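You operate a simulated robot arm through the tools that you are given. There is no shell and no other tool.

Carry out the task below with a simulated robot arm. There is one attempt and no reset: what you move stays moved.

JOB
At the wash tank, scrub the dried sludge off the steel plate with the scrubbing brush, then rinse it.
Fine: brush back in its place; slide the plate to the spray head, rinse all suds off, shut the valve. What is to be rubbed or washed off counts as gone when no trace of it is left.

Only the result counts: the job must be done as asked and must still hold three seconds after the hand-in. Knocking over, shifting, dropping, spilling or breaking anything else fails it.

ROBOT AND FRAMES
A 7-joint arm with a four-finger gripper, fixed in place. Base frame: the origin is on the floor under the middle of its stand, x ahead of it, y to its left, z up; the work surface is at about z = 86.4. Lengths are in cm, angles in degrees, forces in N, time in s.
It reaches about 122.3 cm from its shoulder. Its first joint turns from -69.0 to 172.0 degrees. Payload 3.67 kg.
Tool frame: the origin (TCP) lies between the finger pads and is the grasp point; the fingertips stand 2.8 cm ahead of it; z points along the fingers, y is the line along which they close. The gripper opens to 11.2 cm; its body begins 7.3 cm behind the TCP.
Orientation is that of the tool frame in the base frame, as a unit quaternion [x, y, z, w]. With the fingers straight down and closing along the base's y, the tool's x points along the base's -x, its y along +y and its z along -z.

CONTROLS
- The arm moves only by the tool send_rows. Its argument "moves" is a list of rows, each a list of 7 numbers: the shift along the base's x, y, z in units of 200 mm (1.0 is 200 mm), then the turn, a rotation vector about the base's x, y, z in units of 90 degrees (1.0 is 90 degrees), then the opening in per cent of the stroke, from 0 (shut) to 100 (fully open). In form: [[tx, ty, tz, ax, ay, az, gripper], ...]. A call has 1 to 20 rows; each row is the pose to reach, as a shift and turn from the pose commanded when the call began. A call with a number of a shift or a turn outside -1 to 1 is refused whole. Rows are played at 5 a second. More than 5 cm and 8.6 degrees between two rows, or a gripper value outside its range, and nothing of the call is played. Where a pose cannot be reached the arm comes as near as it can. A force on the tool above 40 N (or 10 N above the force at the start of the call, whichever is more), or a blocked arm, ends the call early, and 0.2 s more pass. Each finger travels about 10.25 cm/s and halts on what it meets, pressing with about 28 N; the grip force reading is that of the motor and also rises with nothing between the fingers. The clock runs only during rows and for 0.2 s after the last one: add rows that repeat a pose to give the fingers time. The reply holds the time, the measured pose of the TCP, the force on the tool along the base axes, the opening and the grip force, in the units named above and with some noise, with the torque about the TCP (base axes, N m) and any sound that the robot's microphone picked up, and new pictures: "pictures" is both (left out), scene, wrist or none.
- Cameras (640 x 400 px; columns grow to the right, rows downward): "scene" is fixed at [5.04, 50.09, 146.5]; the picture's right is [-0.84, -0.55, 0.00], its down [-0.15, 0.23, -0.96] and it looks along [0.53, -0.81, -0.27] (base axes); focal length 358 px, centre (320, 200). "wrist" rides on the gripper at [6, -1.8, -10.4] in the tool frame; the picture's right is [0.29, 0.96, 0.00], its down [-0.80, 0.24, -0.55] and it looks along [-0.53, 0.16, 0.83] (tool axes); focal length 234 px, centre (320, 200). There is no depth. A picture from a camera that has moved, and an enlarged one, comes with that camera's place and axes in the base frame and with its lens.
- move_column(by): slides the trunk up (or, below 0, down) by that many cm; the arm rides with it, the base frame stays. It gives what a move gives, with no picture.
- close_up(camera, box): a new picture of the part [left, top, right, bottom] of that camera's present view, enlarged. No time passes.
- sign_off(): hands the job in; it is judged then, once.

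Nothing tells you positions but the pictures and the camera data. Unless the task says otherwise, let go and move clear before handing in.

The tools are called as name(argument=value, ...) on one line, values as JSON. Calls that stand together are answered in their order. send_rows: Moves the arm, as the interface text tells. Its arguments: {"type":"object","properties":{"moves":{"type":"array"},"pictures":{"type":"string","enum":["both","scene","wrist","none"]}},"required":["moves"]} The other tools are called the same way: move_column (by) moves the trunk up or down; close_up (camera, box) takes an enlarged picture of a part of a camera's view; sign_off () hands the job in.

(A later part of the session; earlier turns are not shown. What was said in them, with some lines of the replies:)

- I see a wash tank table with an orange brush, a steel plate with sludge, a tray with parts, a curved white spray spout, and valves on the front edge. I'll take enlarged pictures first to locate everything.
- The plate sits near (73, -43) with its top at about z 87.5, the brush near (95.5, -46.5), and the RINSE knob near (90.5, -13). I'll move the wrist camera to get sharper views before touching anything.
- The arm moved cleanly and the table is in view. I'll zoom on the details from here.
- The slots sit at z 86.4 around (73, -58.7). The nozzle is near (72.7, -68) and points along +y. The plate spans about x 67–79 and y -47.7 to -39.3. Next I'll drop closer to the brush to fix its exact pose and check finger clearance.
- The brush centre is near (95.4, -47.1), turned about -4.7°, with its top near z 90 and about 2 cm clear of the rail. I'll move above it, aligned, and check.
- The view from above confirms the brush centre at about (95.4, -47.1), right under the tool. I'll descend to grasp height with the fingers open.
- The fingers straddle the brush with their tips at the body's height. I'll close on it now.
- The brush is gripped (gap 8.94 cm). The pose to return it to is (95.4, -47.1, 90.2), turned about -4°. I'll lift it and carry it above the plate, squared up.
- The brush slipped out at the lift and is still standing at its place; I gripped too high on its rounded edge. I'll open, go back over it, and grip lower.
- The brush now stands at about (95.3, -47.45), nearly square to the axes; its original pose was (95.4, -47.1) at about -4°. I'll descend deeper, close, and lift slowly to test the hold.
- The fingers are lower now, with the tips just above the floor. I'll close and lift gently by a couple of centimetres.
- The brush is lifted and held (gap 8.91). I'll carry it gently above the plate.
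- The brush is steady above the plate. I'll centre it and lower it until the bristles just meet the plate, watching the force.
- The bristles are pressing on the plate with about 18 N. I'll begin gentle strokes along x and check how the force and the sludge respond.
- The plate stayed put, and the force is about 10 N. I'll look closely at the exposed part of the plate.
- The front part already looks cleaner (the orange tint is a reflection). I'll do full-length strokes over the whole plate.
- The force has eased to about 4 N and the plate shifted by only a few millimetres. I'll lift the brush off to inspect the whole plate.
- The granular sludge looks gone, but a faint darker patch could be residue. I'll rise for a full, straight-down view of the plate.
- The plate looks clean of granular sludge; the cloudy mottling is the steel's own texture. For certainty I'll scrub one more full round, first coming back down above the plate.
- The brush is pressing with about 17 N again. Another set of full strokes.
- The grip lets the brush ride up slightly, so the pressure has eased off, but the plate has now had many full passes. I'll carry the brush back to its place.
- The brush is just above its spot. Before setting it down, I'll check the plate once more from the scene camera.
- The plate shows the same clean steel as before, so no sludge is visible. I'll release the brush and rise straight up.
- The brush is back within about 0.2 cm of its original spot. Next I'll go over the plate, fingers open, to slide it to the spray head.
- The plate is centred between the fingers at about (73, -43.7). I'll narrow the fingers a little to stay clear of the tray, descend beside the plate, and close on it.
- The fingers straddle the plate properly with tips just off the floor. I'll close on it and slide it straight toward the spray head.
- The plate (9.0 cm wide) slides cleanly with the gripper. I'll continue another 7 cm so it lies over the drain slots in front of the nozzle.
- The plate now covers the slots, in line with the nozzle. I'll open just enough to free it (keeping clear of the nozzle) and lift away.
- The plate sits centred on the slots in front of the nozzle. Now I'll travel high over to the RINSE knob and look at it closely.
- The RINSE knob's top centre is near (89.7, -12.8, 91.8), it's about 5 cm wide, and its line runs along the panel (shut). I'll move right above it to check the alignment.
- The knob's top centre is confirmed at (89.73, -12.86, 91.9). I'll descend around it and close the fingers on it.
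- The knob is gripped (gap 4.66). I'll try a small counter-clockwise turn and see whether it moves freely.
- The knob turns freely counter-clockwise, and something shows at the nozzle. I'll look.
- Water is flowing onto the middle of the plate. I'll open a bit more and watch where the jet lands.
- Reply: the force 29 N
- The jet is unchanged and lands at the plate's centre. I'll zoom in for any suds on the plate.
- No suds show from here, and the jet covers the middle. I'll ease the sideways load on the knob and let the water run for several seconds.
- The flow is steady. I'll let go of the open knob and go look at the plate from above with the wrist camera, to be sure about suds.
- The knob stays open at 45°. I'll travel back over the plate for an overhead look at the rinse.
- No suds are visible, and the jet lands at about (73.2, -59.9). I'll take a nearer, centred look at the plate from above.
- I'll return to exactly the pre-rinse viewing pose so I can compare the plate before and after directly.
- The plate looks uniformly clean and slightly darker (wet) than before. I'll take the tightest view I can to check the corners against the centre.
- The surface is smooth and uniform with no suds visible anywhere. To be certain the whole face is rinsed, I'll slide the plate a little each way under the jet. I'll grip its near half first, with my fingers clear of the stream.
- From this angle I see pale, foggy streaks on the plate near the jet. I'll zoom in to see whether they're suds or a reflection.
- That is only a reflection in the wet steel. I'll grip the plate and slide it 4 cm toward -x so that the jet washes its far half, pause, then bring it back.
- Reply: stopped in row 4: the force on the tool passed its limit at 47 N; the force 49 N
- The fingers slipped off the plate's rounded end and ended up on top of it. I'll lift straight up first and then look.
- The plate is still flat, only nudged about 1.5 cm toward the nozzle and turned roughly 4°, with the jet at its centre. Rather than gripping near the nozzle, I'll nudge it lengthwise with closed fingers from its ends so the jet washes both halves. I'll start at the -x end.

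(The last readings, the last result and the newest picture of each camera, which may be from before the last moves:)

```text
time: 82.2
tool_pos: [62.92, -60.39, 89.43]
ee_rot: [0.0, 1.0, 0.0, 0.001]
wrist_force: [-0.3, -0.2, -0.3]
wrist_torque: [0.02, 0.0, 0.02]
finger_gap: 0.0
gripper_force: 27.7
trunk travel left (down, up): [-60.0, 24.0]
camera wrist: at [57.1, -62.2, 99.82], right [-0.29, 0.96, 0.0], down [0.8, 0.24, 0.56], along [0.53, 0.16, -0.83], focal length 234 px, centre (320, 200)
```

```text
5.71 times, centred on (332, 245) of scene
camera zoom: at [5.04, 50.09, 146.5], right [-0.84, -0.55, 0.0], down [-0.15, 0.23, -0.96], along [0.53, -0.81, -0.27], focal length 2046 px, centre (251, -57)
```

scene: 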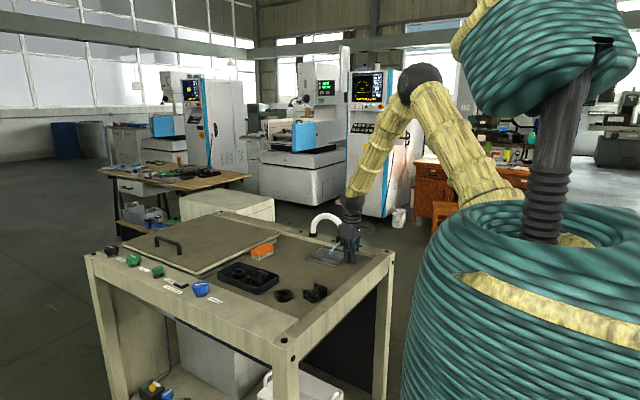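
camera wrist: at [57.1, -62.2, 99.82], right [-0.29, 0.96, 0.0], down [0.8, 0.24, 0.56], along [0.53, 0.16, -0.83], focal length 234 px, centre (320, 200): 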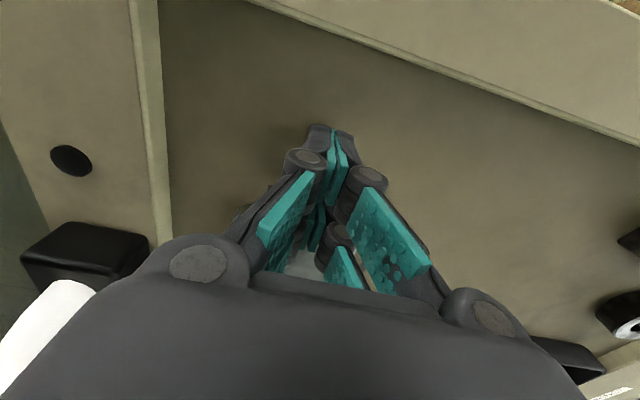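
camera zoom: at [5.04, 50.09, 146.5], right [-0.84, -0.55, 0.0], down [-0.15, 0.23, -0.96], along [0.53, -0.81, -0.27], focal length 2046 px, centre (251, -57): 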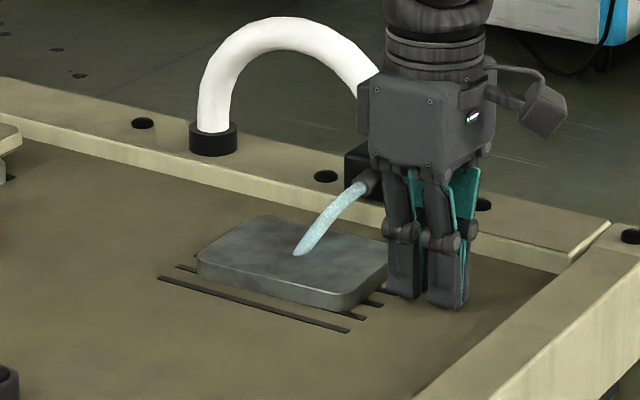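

The closed fingers sit just beyond the plate's end. I'll push gently along +x by about 5.5 cm and hold while the jet washes the near half.

send_rows(moves=[[0.04, 0, 0, 0, 0, 0, 0], [0.08, 0, 0, 0, 0, 0, 0], [0.12, 0, 0, 0, 0, 0, 0], [0.16, 0, 0, 0, 0, 0, 0], [0.2, 0, 0, 0, 0, 0, 0], [0.24, 0, 0, 0, 0, 0, 0], [0.27, 0, 0, 0, 0, 0, 0], [0.27, 0, 0, 0, 0, 0, 0], [0.27, 0, 0, 0, 0, 0, 0], [0.27, 0, 0, 0, 0, 0, 0], [0.27, 0, 0, 0, 0, 0, 0], [0.27, 0, 0, 0, 0, 0, 0], [0.27, 0, 0, 0, 0, 0, 0], [0.27, 0, 0, 0, 0, 0, 0]])

close_up(camera="scene", box=[284, 210, 380, 280])

```text
time: 85.2
tool_pos: [68.42, -60.33, 89.51]
ee_rot: [0.001, 1.0, 0.0, 0.001]
wrist_force: [-0.4, -0.5, 0.3]
wrist_torque: [0.0, -0.01, 0.0]
finger_gap: 0.0
gripper_force: 27.2
trunk travel left (down, up): [-60.0, 24.0]
camera wrist: at [62.51, -62.21, 99.86], right [-0.29, 0.96, 0.0], down [0.8, 0.24, 0.56], along [0.53, 0.16, -0.83], focal length 234 px, centre (320, 200)
```

scene: 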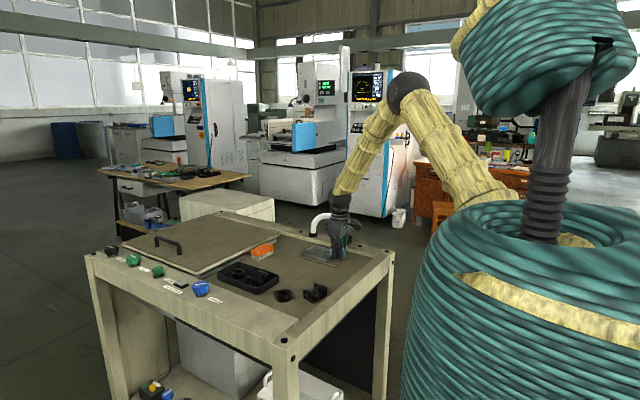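
wrist: 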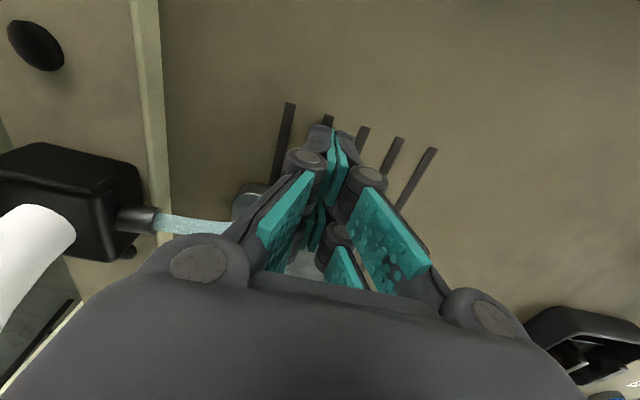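

```text
5.71 times, centred on (332, 245) of scene
camera zoom: at [5.04, 50.09, 146.5], right [-0.84, -0.55, 0.0], down [-0.15, 0.23, -0.96], along [0.53, -0.81, -0.27], focal length 2046 px, centre (251, -57)
```

zoom: 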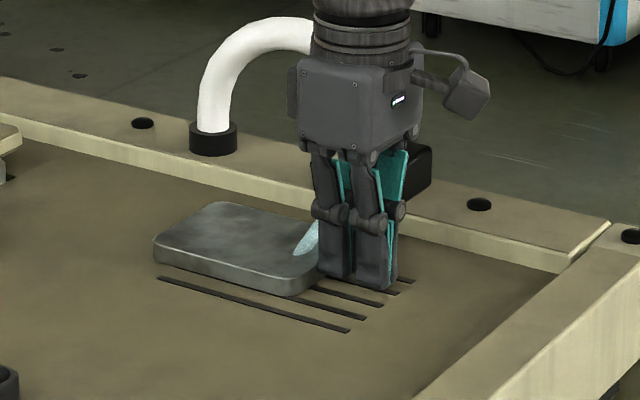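

The jet now washes the plate's near half. I'll back off, hop over, and go to the plate's far end to push it the other way.

send_rows(moves=[[-0.075, 0, 0, 0, 0, 0, 0], [-0.075, 0, 0.15, 0, 0, 0, 0], [-0.075, 0, 0.35, 0, 0, 0, 0], [0.0, 0, 0.5, 0, 0, 0, 0], [0.2, 0, 0.5, 0, 0, 0, 0], [0.42, 0, 0.5, 0, 0, 0, 0], [0.64, 0, 0.5, 0, 0, 0, 0], [0.86, 0.01, 0.5, 0, 0, 0, 0], [0.97, 0.01, 0.5, 0, 0, 0, 0], [0.97, 0.01, 0.5, 0, 0, 0, 0]])

close_up(camera="scene", box=[264, 210, 360, 280])

close_up(camera="wrist", box=[120, 0, 440, 200])

```text
time: 87.4
tool_pos: [87.9, -60.12, 99.53]
ee_rot: [0.0, 1.0, 0.0, 0.002]
wrist_force: [-1.1, -0.1, -0.7]
wrist_torque: [-0.01, -0.04, 0.03]
finger_gap: 0.0
gripper_force: 28.3
trunk travel left (down, up): [-60.0, 24.0]
camera wrist: at [82.02, -62.01, 109.87], right [-0.29, 0.96, 0.0], down [0.8, 0.24, 0.56], along [0.53, 0.16, -0.83], focal length 234 px, centre (320, 200)
```

scene: 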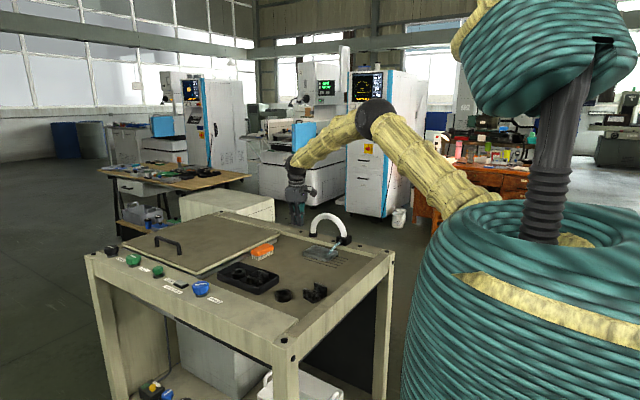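
wrist: 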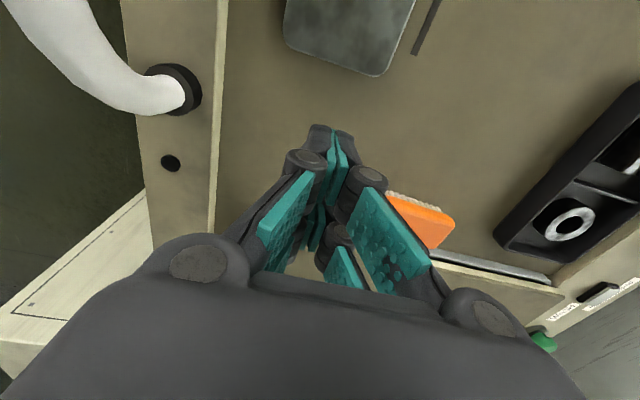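

```text
5.71 times, centred on (312, 245) of scene
camera zoom: at [5.04, 50.09, 146.5], right [-0.84, -0.55, 0.0], down [-0.15, 0.23, -0.96], along [0.53, -0.81, -0.27], focal length 2046 px, centre (366, -57)
```

zoom: 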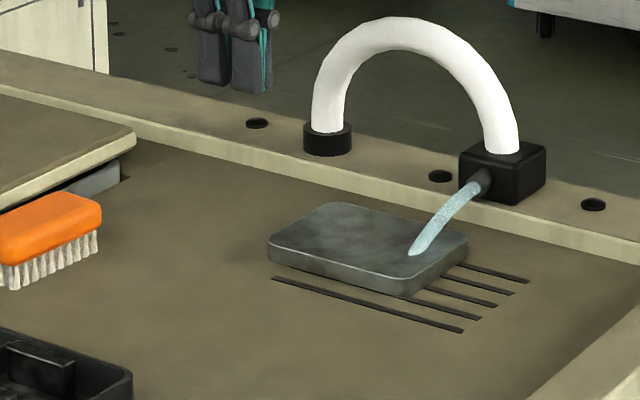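

```text
2.00 times, centred on (280, 100) of wrist
camera zoom: at [82.02, -62.01, 109.87], right [-0.29, 0.96, 0.0], down [0.8, 0.24, 0.56], along [0.53, 0.16, -0.83], focal length 468 px, centre (400, 400)
```

zoom: 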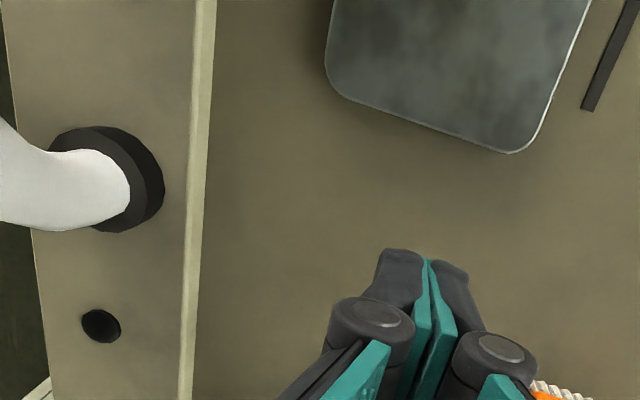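

The plate's far end is at x about 82.7, square to the axes. I'll descend behind it and push it back by about 8 cm so the jet washes the far half.

send_rows(moves=[[0, -0.01, -0.15, 0, 0, 0, 0], [0, -0.01, -0.33, 0, 0, 0, 0], [0, -0.01, -0.45, 0, 0, 0, 0], [0, -0.01, -0.5, 0, 0, 0, 0], [-0.04, -0.01, -0.5, 0, 0, 0, 0], [-0.09, -0.01, -0.5, 0, 0, 0, 0], [-0.14, -0.01, -0.5, 0, 0, 0, 0], [-0.19, -0.01, -0.5, 0, 0, 0, 0], [-0.24, -0.01, -0.5, 0, 0, 0, 0], [-0.29, -0.01, -0.5, 0, 0, 0, 0], [-0.34, -0.01, -0.5, 0, 0, 0, 0], [-0.39, -0.01, -0.5, 0, 0, 0, 0], [-0.44, -0.01, -0.5, 0, 0, 0, 0], [-0.485, -0.01, -0.5, 0, 0, 0, 0], [-0.51, -0.01, -0.5, 0, 0, 0, 0], [-0.51, -0.01, -0.5, 0, 0, 0, 0], [-0.51, -0.01, -0.5, 0, 0, 0, 0], [-0.51, -0.01, -0.5, 0, 0, 0, 0], [-0.51, -0.01, -0.5, 0, 0, 0, 0]])

close_up(camera="scene", box=[284, 210, 380, 280])

```text
time: 91.4
tool_pos: [77.62, -60.27, 89.36]
ee_rot: [0.0, 1.0, 0.0, 0.002]
wrist_force: [3.0, 1.5, 1.0]
wrist_torque: [0.03, -0.02, -0.02]
finger_gap: 0.62
gripper_force: 28.1
trunk travel left (down, up): [-60.0, 24.0]
camera wrist: at [71.75, -62.14, 99.7], right [-0.29, 0.96, 0.0], down [0.8, 0.24, 0.56], along [0.53, 0.16, -0.83], focal length 234 px, centre (320, 200)
```

scene: 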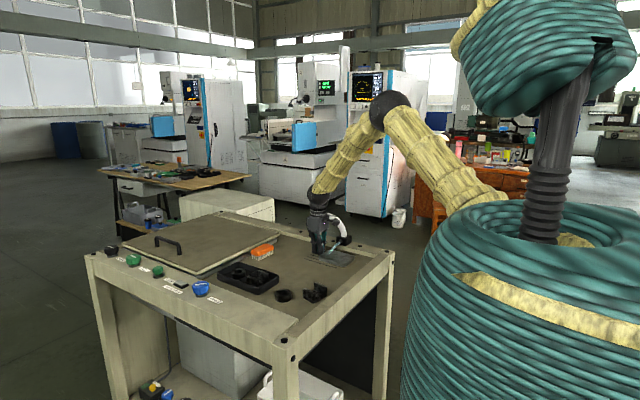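
wrist: 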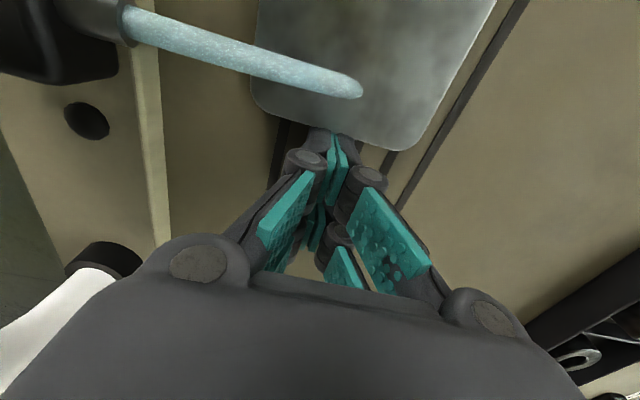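

```text
5.71 times, centred on (332, 245) of scene
camera zoom: at [5.04, 50.09, 146.5], right [-0.84, -0.55, 0.0], down [-0.15, 0.23, -0.96], along [0.53, -0.81, -0.27], focal length 2046 px, centre (251, -57)
```

zoom: 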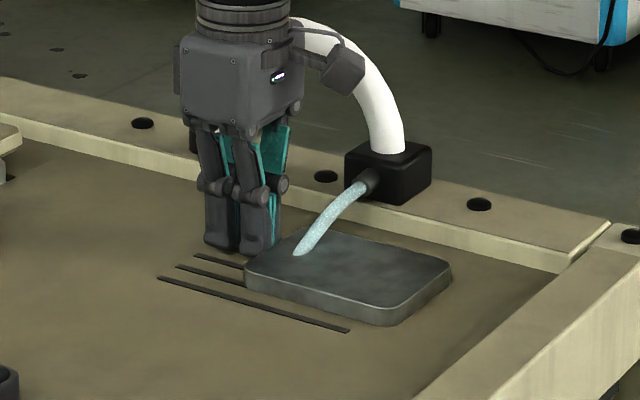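

The jet is washing the far half now. I'll hold a little longer, then hop to the near end to nudge the plate back to centre.

send_rows(moves=[[0, 0, 0, 0, 0, 0, 0], [0, 0, 0, 0, 0, 0, 0], [0, 0, 0, 0, 0, 0, 0], [0, 0, 0, 0, 0, 0, 0], [0, 0, 0, 0, 0, 0, 0], [0, 0, 0, 0, 0, 0, 0], [0.075, 0, 0, 0, 0, 0, 0], [0.075, 0, 0.15, 0, 0, 0, 0], [0.075, 0, 0.35, 0, 0, 0, 0], [0.0, 0, 0.5, 0, 0, 0, 0], [-0.22, 0.005, 0.5, 0, 0, 0, 0], [-0.44, 0.01, 0.5, 0, 0, 0, 0], [-0.66, 0.015, 0.5, 0, 0, 0, 0], [-0.88, 0.015, 0.5, 0, 0, 0, 0], [-0.88, 0.015, 0.5, 0, 0, 0, 0]])

close_up(camera="scene", box=[284, 210, 380, 280])

```text
time: 94.6
tool_pos: [59.96, -59.94, 99.4]
ee_rot: [0.0, 1.0, 0.0, 0.002]
wrist_force: [0.6, 0.5, -0.1]
wrist_torque: [0.01, 0.02, 0.03]
finger_gap: 0.0
gripper_force: 27.8
trunk travel left (down, up): [-60.0, 24.0]
camera wrist: at [54.1, -61.71, 109.69], right [-0.29, 0.96, 0.0], down [0.8, 0.24, 0.56], along [0.53, 0.16, -0.83], focal length 234 px, centre (320, 200)
```

scene: 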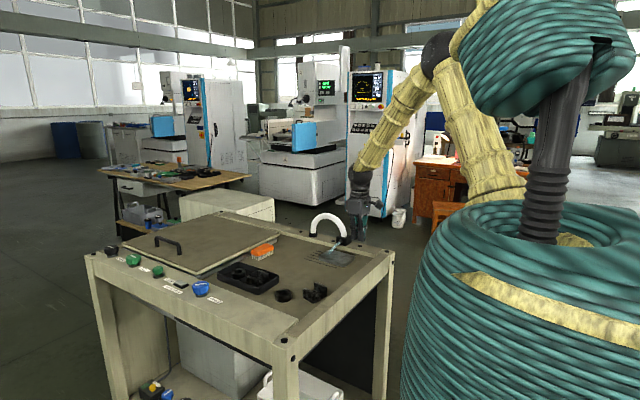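
wrist: 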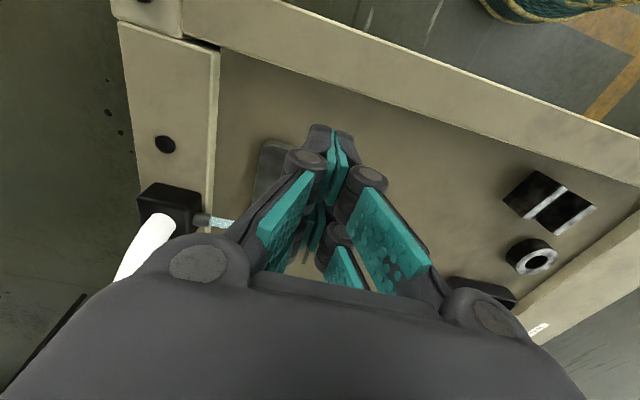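

```text
5.71 times, centred on (332, 245) of scene
camera zoom: at [5.04, 50.09, 146.5], right [-0.84, -0.55, 0.0], down [-0.15, 0.23, -0.96], along [0.53, -0.81, -0.27], focal length 2046 px, centre (251, -57)
```

zoom: 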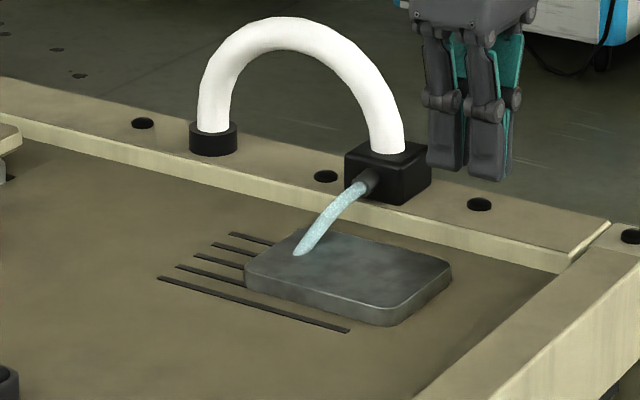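

The plate's near end is at x about 63.7. I'll descend behind it and nudge it +x about 3.5 cm to re-centre it under the spray.

send_rows(moves=[[0, 0, -0.15, 0, 0, 0, 0], [0, 0, -0.33, 0, 0, 0, 0], [0, 0, -0.45, 0, 0, 0, 0], [0, 0, -0.5, 0, 0, 0, 0], [0.03, 0, -0.5, 0, 0, 0, 0], [0.07, 0, -0.5, 0, 0, 0, 0], [0.11, 0, -0.5, 0, 0, 0, 0], [0.15, 0, -0.5, 0, 0, 0, 0], [0.19, 0, -0.5, 0, 0, 0, 0], [0.22, 0, -0.5, 0, 0, 0, 0], [0.235, 0, -0.5, 0, 0, 0, 0], [0.235, 0, -0.5, 0, 0, 0, 0], [0.15, 0, -0.5, 0, 0, 0, 0], [0.15, 0, -0.35, 0, 0, 0, 0], [0.15, 0, -0.15, 0, 0, 0, 0], [0.15, 0, 0.05, 0, 0, 0, 0], [0.15, 0, 0.05, 0, 0, 0, 0]])

close_up(camera="scene", box=[284, 210, 380, 280])

```text
time: 98.2
tool_pos: [63.25, -60.1, 100.4]
ee_rot: [0.0, 1.0, 0.0, 0.001]
wrist_force: [-0.1, 0.8, 0.9]
wrist_torque: [0.02, 0.01, -0.03]
finger_gap: 0.0
gripper_force: 28.0
trunk travel left (down, up): [-60.0, 24.0]
camera wrist: at [57.29, -61.99, 110.77], right [-0.29, 0.96, 0.0], down [0.8, 0.24, 0.56], along [0.53, 0.16, -0.83], focal length 234 px, centre (320, 200)
```

scene: 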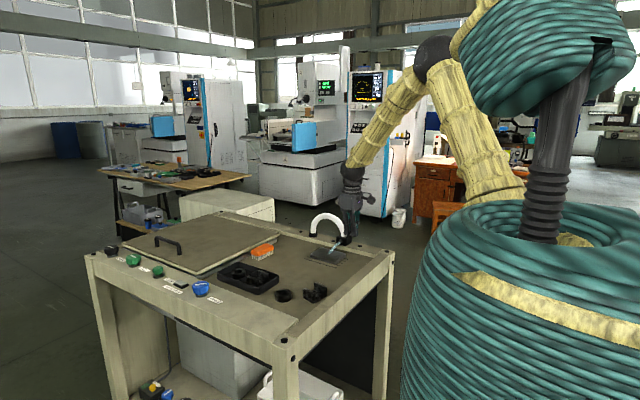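
wrist: 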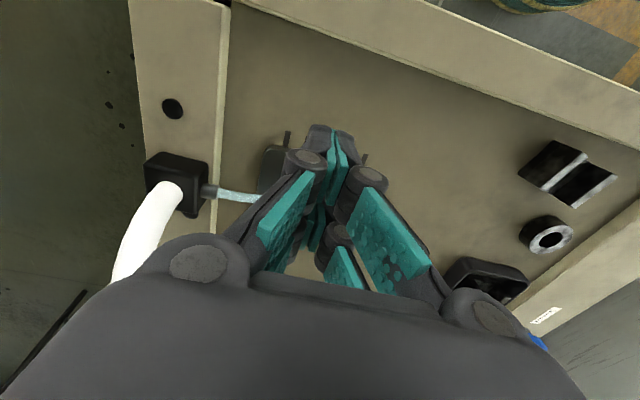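

```text
5.71 times, centred on (332, 245) of scene
camera zoom: at [5.04, 50.09, 146.5], right [-0.84, -0.55, 0.0], down [-0.15, 0.23, -0.96], along [0.53, -0.81, -0.27], focal length 2046 px, centre (251, -57)
```

zoom: 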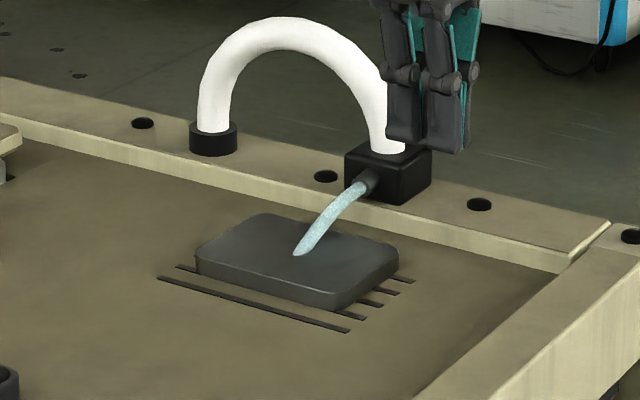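

The plate is back under the spray and now looks uniformly darker. I'll zoom in for detail.

close_up(camera="scene", box=[304, 240, 360, 275])

```text
11.43 times, centred on (332, 258) of scene
camera zoom: at [5.04, 50.09, 146.5], right [-0.84, -0.55, 0.0], down [-0.15, 0.23, -0.96], along [0.53, -0.81, -0.27], focal length 4093 px, centre (183, -457)
```

zoom: 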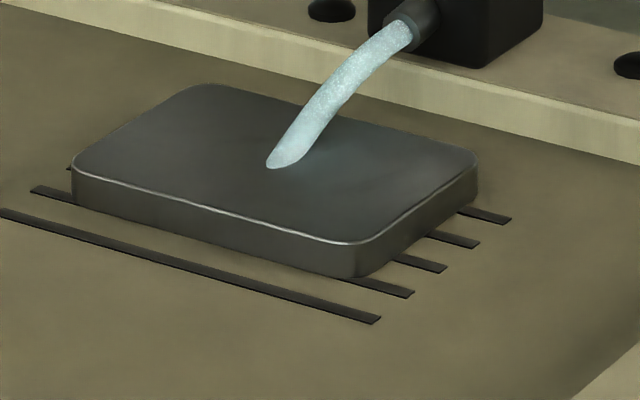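

The plate is now uniformly clean: no mottling, no film, no suds. Time to shut the valve, so I'll travel back to the RINSE knob.

send_rows(moves=[[0.05, 0.1, 0.15, 0, 0, 0, 30], [0.14, 0.28, 0.28, 0, 0, 0, 65], [0.24, 0.47, 0.38, 0, 0, 0, 65], [0.34, 0.67, 0.4, 0, 0, 0, 65], [0.44, 0.87, 0.4, 0, 0, 0, 65], [0.5, 1.0, 0.4, 0, 0, 0, 65]], pictures="none")

send_rows(moves=[[0.08, 0.15, 0, 0, 0, 0.08, 65], [0.18, 0.34, 0, 0, 0, 0.16, 65], [0.28, 0.53, 0, 0, 0, 0.24, 65], [0.38, 0.72, 0, 0, 0, 0.32, 65], [0.48, 0.9, 0, 0, 0, 0.4, 65], [0.56, 1.0, 0, 0, 0, 0.48, 65], [0.65, 1.0, -0.05, 0, 0, 0.5, 65], [0.75, 1.0, -0.1, 0, 0, 0.5, 65], [0.8365, 1.0, -0.1, 0, 0, 0.5, 65], [0.8365, 1.0, -0.1, 0, 0, 0.5, 65]])

```text
time: 99.6
tool_pos: [73.18, -40.01, 108.36]
ee_rot: [0.0, 1.0, -0.001, 0.001]
wrist_force: [-0.4, 0.1, 0.3]
wrist_torque: [0.0, 0.0, -0.02]
finger_gap: 7.27
gripper_force: 0.0
trunk travel left (down, up): [-60.0, 24.0]
```

```text
time: 101.8
tool_pos: [89.71, -20.12, 106.51]
ee_rot: [-0.383, 0.924, 0.001, 0.001]
wrist_force: [0.7, 0.5, 0.1]
wrist_torque: [0.0, -0.02, -0.02]
finger_gap: 7.28
gripper_force: 0.1
trunk travel left (down, up): [-60.0, 24.0]
camera wrist: at [86.86, -25.77, 116.82], right [-0.88, 0.47, 0.0], down [0.39, 0.73, 0.56], along [0.27, 0.49, -0.83], focal length 234 px, centre (320, 200)
```

scene: 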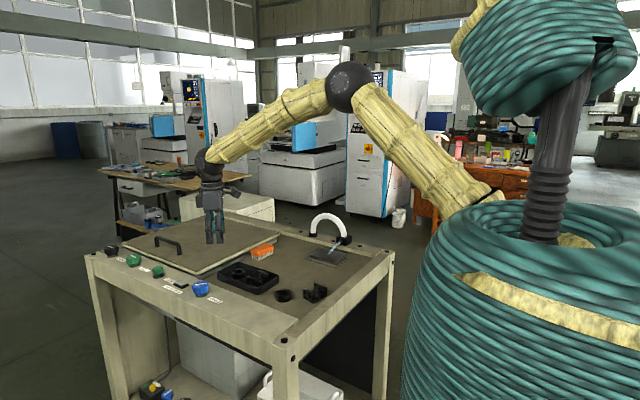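
wrist: 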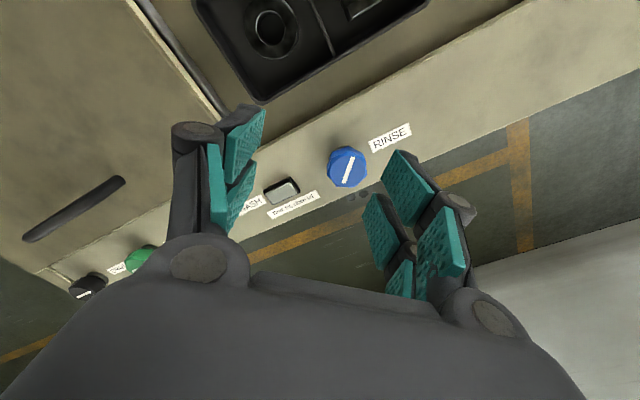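

I'm near the knob with the tool turned 45° to match it. I'll centre over it and descend around it.

send_rows(moves=[[0, 0.12, -0.1, 0, 0, 0, 65], [0, 0.25, -0.25, 0, 0, 0, 65], [0, 0.361, -0.4, 0, 0, 0, 65], [0, 0.361, -0.42, 0, 0, 0, 65]])

close_up(camera="wrist", box=[200, 80, 440, 230])

close_up(camera="scene", box=[300, 235, 364, 275])

```text
time: 102.8
tool_pos: [89.61, -13.07, 98.21]
ee_rot: [-0.382, 0.924, 0.001, 0.003]
wrist_force: [0.5, 0.2, -0.5]
wrist_torque: [0.03, 0.0, 0.01]
finger_gap: 7.27
gripper_force: 0.0
trunk travel left (down, up): [-60.0, 24.0]
camera wrist: at [86.75, -18.61, 108.37], right [-0.88, 0.47, 0.0], down [0.39, 0.73, 0.56], along [0.27, 0.49, -0.83], focal length 234 px, centre (320, 200)
```

scene: 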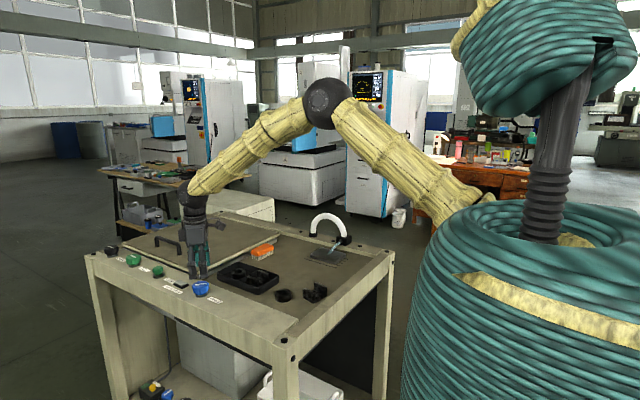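
wrist: 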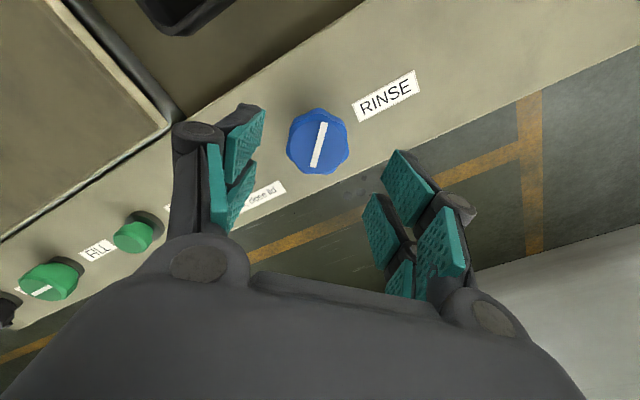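

```text
2.67 times, centred on (320, 155) of wrist
camera zoom: at [86.75, -18.61, 108.37], right [-0.88, 0.47, 0.0], down [0.39, 0.73, 0.56], along [0.27, 0.49, -0.83], focal length 624 px, centre (320, 320)
```

zoom: 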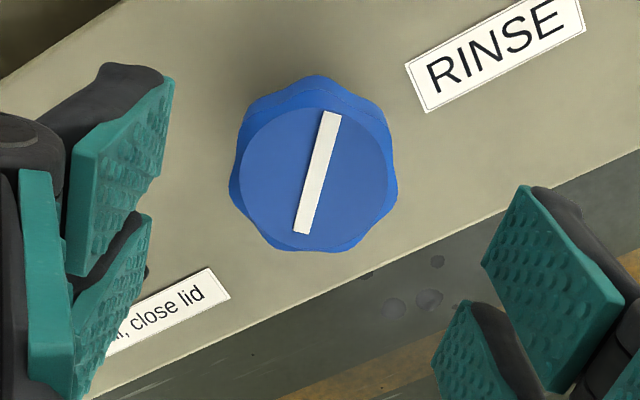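

```text
10.00 times, centred on (332, 255) of scene
camera zoom: at [5.04, 50.09, 146.5], right [-0.84, -0.55, 0.0], down [-0.15, 0.23, -0.96], along [0.53, -0.81, -0.27], focal length 3581 px, centre (200, -350)
```

zoom: 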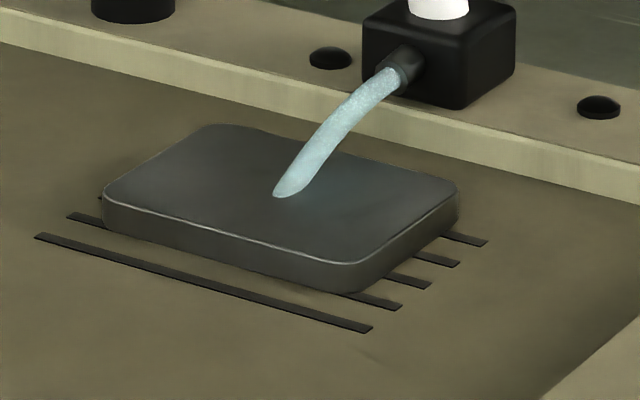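

The plate stays uniformly clean from every arm pose. I'll descend, grip the knob, and turn it back 45° clockwise to shut the valve.

send_rows(moves=[[0, 0, -0.13, 0, 0, 0, 65], [0, 0, -0.24, 0, 0, 0, 65], [0, 0, -0.275, 0, 0, 0, 65], [0, 0, -0.275, 0, 0, 0, 45], [0, 0, -0.275, 0, 0, 0, 30], [0, 0, -0.275, 0, 0, 0, 30], [0, 0, -0.275, 0, 0, 0, 30]], pictures="wrist")

send_rows(moves=[[0, 0, 0, 0, 0, -0.06, 30], [0, 0.001, 0, 0, 0, -0.14, 30], [0, 0.002, 0, 0, 0, -0.22, 30], [0, 0.003, 0, 0, 0, -0.3, 30], [0, 0.004, 0, 0, 0, -0.38, 30], [0, 0.005, 0, 0, 0, -0.45, 30], [0, 0.006, 0, 0, 0, -0.5, 30], [0, 0.006, 0, 0, 0, -0.5, 30]])

close_up(camera="scene", box=[300, 235, 364, 275])

close_up(camera="wrist", box=[220, 100, 420, 250])

```text
time: 104.4
tool_pos: [89.83, -12.97, 92.63]
ee_rot: [-0.383, 0.924, 0.0, 0.001]
wrist_force: [5.9, -2.7, -1.6]
wrist_torque: [-0.03, -0.5, 0.0]
finger_gap: 4.68
gripper_force: 45.1
trunk travel left (down, up): [-60.0, 24.0]
camera wrist: at [86.92, -18.56, 102.94], right [-0.88, 0.47, 0.0], down [0.39, 0.73, 0.56], along [0.27, 0.49, -0.83], focal length 234 px, centre (320, 200)
```

wrist: 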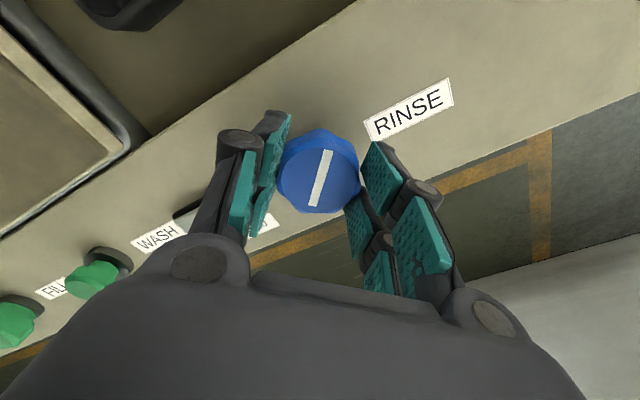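

```text
time: 106.2
tool_pos: [89.74, -12.79, 92.48]
ee_rot: [0.002, 1.0, 0.0, 0.002]
wrist_force: [-4.9, -13.4, -0.5]
wrist_torque: [-0.64, 0.2, -0.01]
finger_gap: 4.66
gripper_force: 45.2
trunk travel left (down, up): [-60.0, 24.0]
camera wrist: at [83.83, -14.64, 102.95], right [-0.29, 0.96, 0.0], down [0.8, 0.24, 0.56], along [0.53, 0.16, -0.83], focal length 234 px, centre (320, 200)
```

scene: 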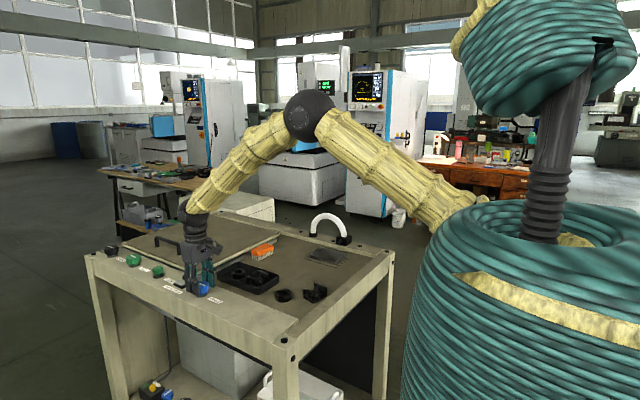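
wrist: 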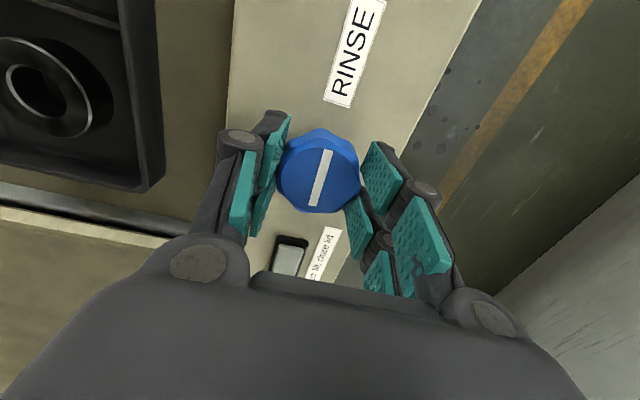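

```text
10.00 times, centred on (332, 255) of scene
camera zoom: at [5.04, 50.09, 146.5], right [-0.84, -0.55, 0.0], down [-0.15, 0.23, -0.96], along [0.53, -0.81, -0.27], focal length 3581 px, centre (200, -350)
```

zoom: 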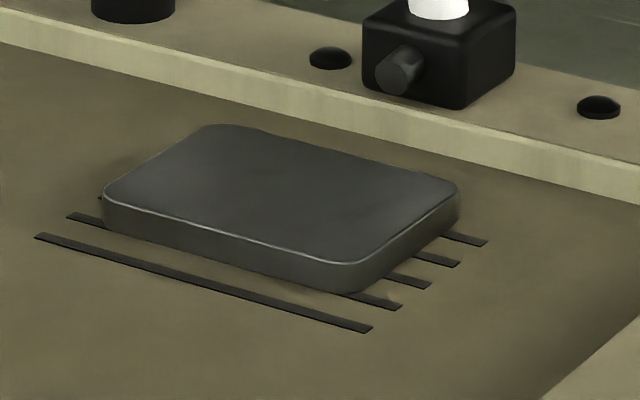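

```text
2.67 times, centred on (320, 175) of wrist
camera zoom: at [83.83, -14.64, 102.95], right [-0.29, 0.96, 0.0], down [0.8, 0.24, 0.56], along [0.53, 0.16, -0.83], focal length 624 px, centre (320, 267)
```

zoom: 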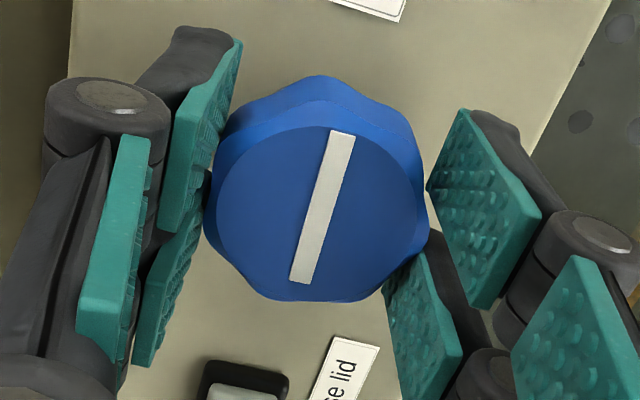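

The jet has stopped. The knob's mark still looks about 2° short of its original position, so I'll turn it that last bit, then release and rise.

send_rows(moves=[[0, 0, 0, 0, 0, -0.015, 30], [0, -0.002, 0, 0, 0, -0.028, 30], [0, -0.002, 0, 0, 0, -0.028, 30]])

close_up(camera="wrist", box=[220, 100, 420, 250])

```text
time: 107.0
tool_pos: [89.71, -12.8, 92.68]
ee_rot: [0.022, 1.0, -0.001, 0.002]
wrist_force: [-6.4, -14.4, -1.8]
wrist_torque: [-0.28, 0.38, 0.26]
finger_gap: 4.69
gripper_force: 45.0
trunk travel left (down, up): [-60.0, 24.0]
camera wrist: at [83.77, -14.39, 102.95], right [-0.25, 0.97, 0.0], down [0.81, 0.2, 0.56], along [0.54, 0.14, -0.83], focal length 234 px, centre (320, 200)
```

scene: 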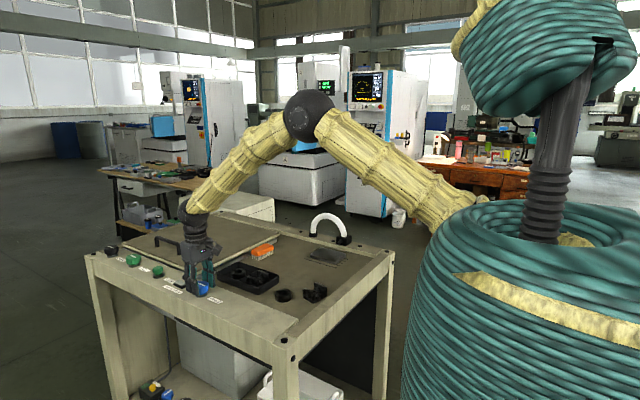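
wrist: 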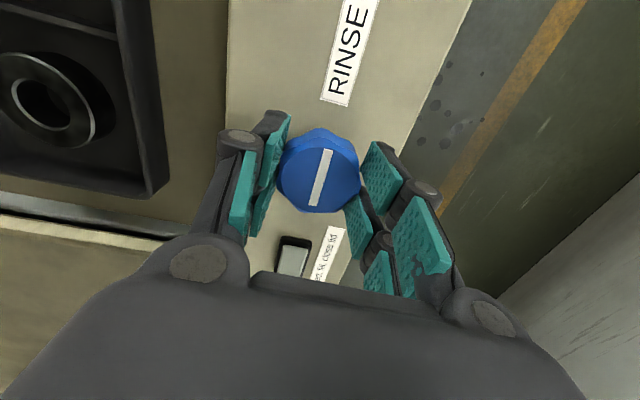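

```text
2.67 times, centred on (320, 175) of wrist
camera zoom: at [83.77, -14.39, 102.95], right [-0.25, 0.97, 0.0], down [0.81, 0.2, 0.56], along [0.54, 0.14, -0.83], focal length 624 px, centre (320, 267)
```

zoom: 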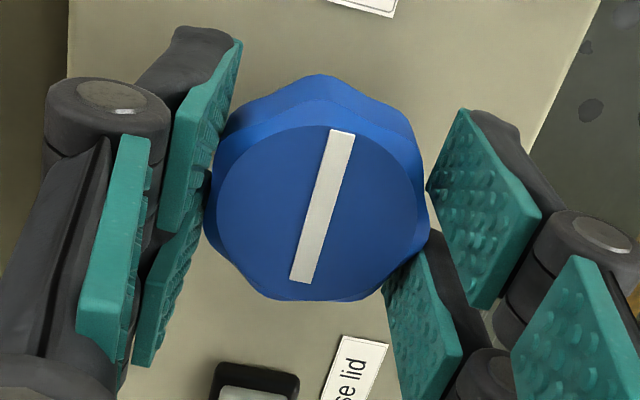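

The knob is back at its original mark with a slight stop felt. I'll release it and rise clear.

send_rows(moves=[[0, 0, 0, 0, 0, 0, 45], [0, 0, 0, 0, 0, 0, 65], [0, 0, 0, 0, 0, 0, 65], [0, 0, 0.06, 0, 0, 0, 65], [0, 0, 0.2, 0, 0, 0, 65], [0, 0, 0.4, 0, 0, 0.01, 65], [0, 0, 0.6, 0, 0, 0.02, 65], [0, 0, 0.8, 0, 0, 0.028, 65], [0, 0, 0.8, 0, 0, 0.028, 65]])

close_up(camera="wrist", box=[200, 50, 440, 200])

close_up(camera="scene", box=[160, 270, 240, 320])

close_up(camera="scene", box=[230, 210, 358, 290])

```text
time: 109.0
tool_pos: [89.72, -12.91, 108.49]
ee_rot: [0.0, 1.0, 0.0, 0.0]
wrist_force: [0.0, -0.4, 0.0]
wrist_torque: [-0.03, 0.02, 0.01]
finger_gap: 7.28
gripper_force: 0.0
trunk travel left (down, up): [-60.0, 24.0]
camera wrist: at [83.84, -14.6, 118.83], right [-0.29, 0.96, 0.0], down [0.8, 0.24, 0.56], along [0.53, 0.16, -0.83], focal length 234 px, centre (320, 200)
```

scene: 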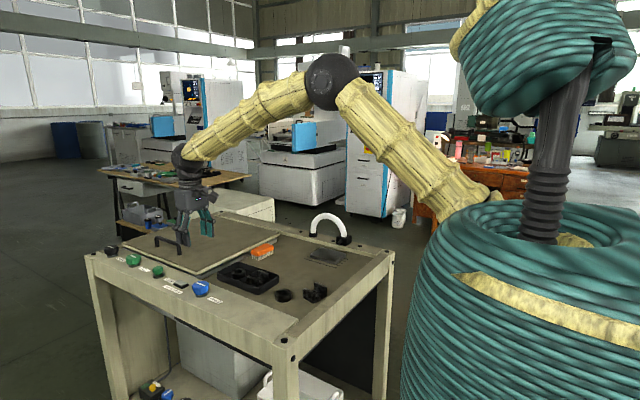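
wrist: 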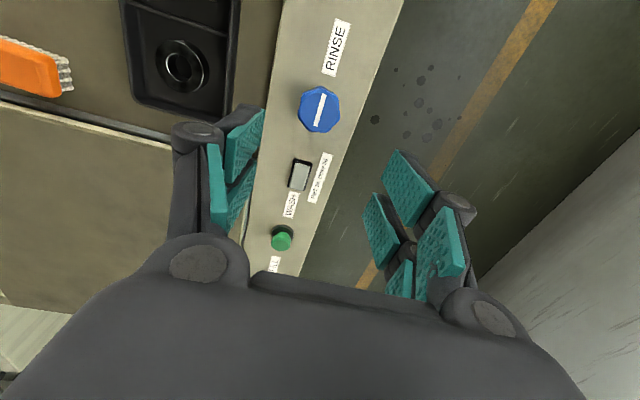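

```text
2.67 times, centred on (320, 125) of wrist
camera zoom: at [83.84, -14.6, 118.83], right [-0.29, 0.96, 0.0], down [0.8, 0.24, 0.56], along [0.53, 0.16, -0.83], focal length 624 px, centre (320, 400)
```

zoom: 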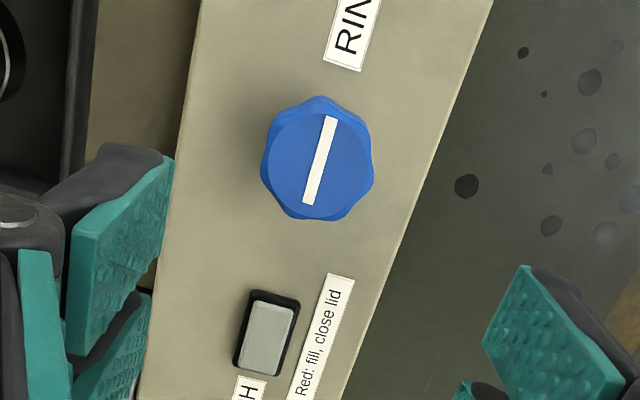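

```text
8.00 times, centred on (200, 295) of scene
camera zoom: at [5.04, 50.09, 146.5], right [-0.84, -0.55, 0.0], down [-0.15, 0.23, -0.96], along [0.53, -0.81, -0.27], focal length 2865 px, centre (1280, -560)
```

zoom: 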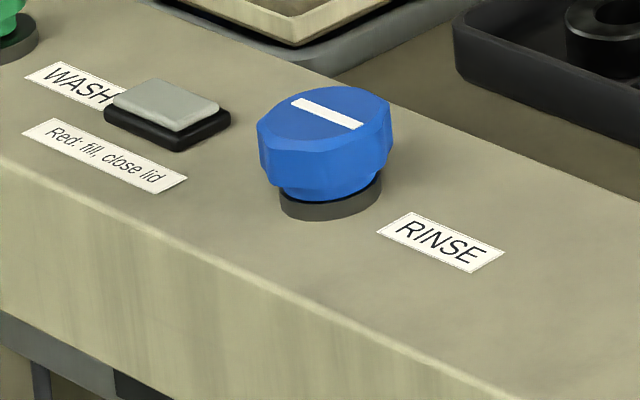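

```text
5.00 times, centred on (294, 250) of scene
camera zoom: at [5.04, 50.09, 146.5], right [-0.84, -0.55, 0.0], down [-0.15, 0.23, -0.96], along [0.53, -0.81, -0.27], focal length 1791 px, centre (450, -50)
```

zoom: 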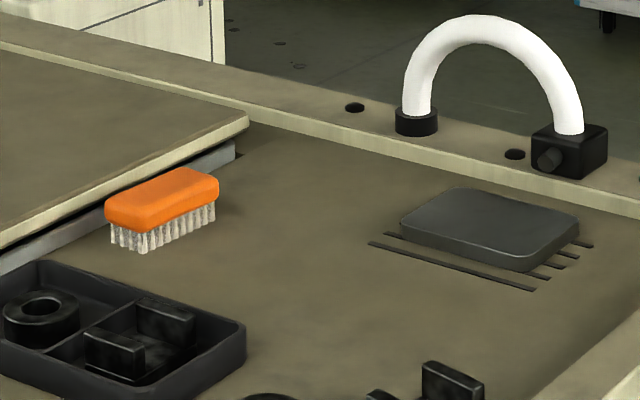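

The valve mark matches its original position exactly, the water is off, and the brush is in place. I'll take one last overhead look at the plate before handing in.

send_rows(moves=[[-0.07, -0.22, 0, 0, 0, 0, 80], [-0.14, -0.44, 0, 0, 0, 0, 90], [-0.21, -0.66, 0, 0, 0, 0, 90], [-0.28, -0.88, 0, 0, 0, 0, 90], [-0.32, -1.0, 0, 0, 0, 0, 90]], pictures="none")

send_rows(moves=[[-0.1, -0.2, 0, 0, 0, 0, 90], [-0.2, -0.4, 0, 0, 0, 0, 90], [-0.3, -0.6, 0, 0, 0, 0, 90], [-0.4, -0.8, 0, 0, 0, 0, 90], [-0.5, -1.0, 0, 0, 0, 0, 90], [-0.65, -1.0, -0.1, 0, 0, 0, 90], [-0.7, -1.0, -0.1, 0, 0, 0, 90]])

close_up(camera="wrist", box=[200, 40, 392, 200])

close_up(camera="scene", box=[300, 235, 364, 275])

```text
time: 110.2
tool_pos: [83.28, -32.83, 108.72]
ee_rot: [0.0, 1.0, 0.0, 0.002]
wrist_force: [0.1, -0.3, -0.2]
wrist_torque: [0.02, 0.02, -0.04]
finger_gap: 10.09
gripper_force: 0.1
trunk travel left (down, up): [-60.0, 24.0]
```

```text
time: 111.8
tool_pos: [69.33, -52.83, 106.63]
ee_rot: [0.0, 1.0, 0.0, 0.002]
wrist_force: [0.0, -0.4, -0.5]
wrist_torque: [0.01, -0.02, -0.02]
finger_gap: 10.06
gripper_force: 0.1
trunk travel left (down, up): [-60.0, 24.0]
camera wrist: at [63.42, -54.53, 116.93], right [-0.29, 0.96, 0.0], down [0.79, 0.24, 0.56], along [0.53, 0.16, -0.83], focal length 234 px, centre (320, 200)
```

scene: 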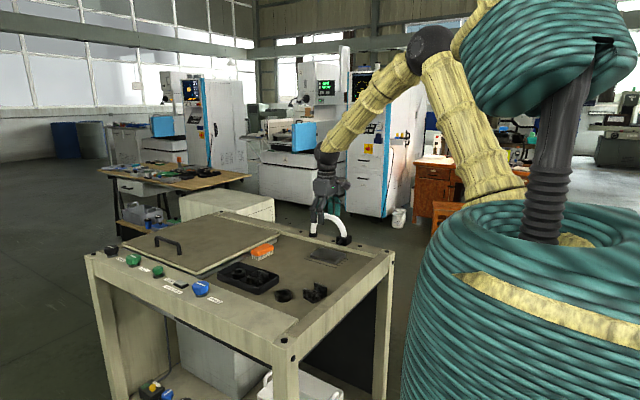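
wrist: 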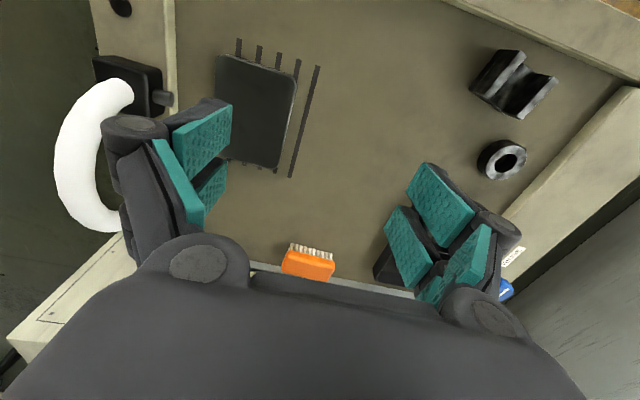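

```text
2.50 times, centred on (296, 120) of wrist
camera zoom: at [63.42, -54.53, 116.93], right [-0.29, 0.96, 0.0], down [0.79, 0.24, 0.56], along [0.53, 0.16, -0.83], focal length 585 px, centre (380, 400)
```

zoom: 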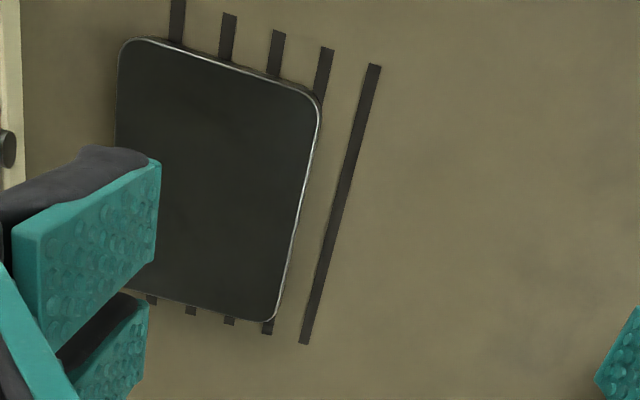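

```text
10.00 times, centred on (332, 255) of scene
camera zoom: at [5.04, 50.09, 146.5], right [-0.84, -0.55, 0.0], down [-0.15, 0.23, -0.96], along [0.53, -0.81, -0.27], focal length 3581 px, centre (200, -350)
```

zoom: 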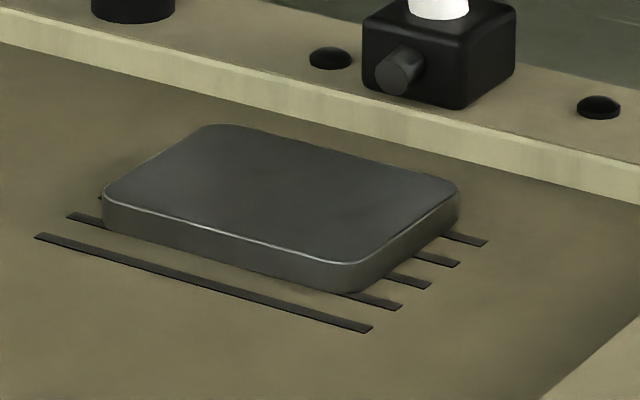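

The plate is uniformly clean and lies at the spray head. The brush is back in its place, the valve is shut with the water off, and nothing else has been disturbed. The gripper is empty and clear, so I'm handing in.

sign_off()

```text
The job is handed in.
```

I scrubbed the plate with the brush, rinsed it under the spray head and handed the job in. The last pictures show no sludge or suds left on it.

- **Plate:** It lies at the spray head over the drain slots. Its surface is now an even dark grey, with none of the mottled film that was there before the rinse.
- **Brush:** It is standing within about 0.2 cm of where it began. It slipped out of the gripper on the first lift, but stayed standing where it was.
- **Valve:** The RINSE knob is turned back to its original mark and the water has stopped.
- **Slip during the rinse:** I tried to grip the plate off-centre and the fingers slid onto it, pushing it about 1.5 cm and turning it about 4°. I then pushed it back under the jet from its ends, which let the water reach both halves.
- **Everything else:** The tray, the loose parts and the other controls look undisturbed in the final pictures. The gripper is empty and clear of the table.
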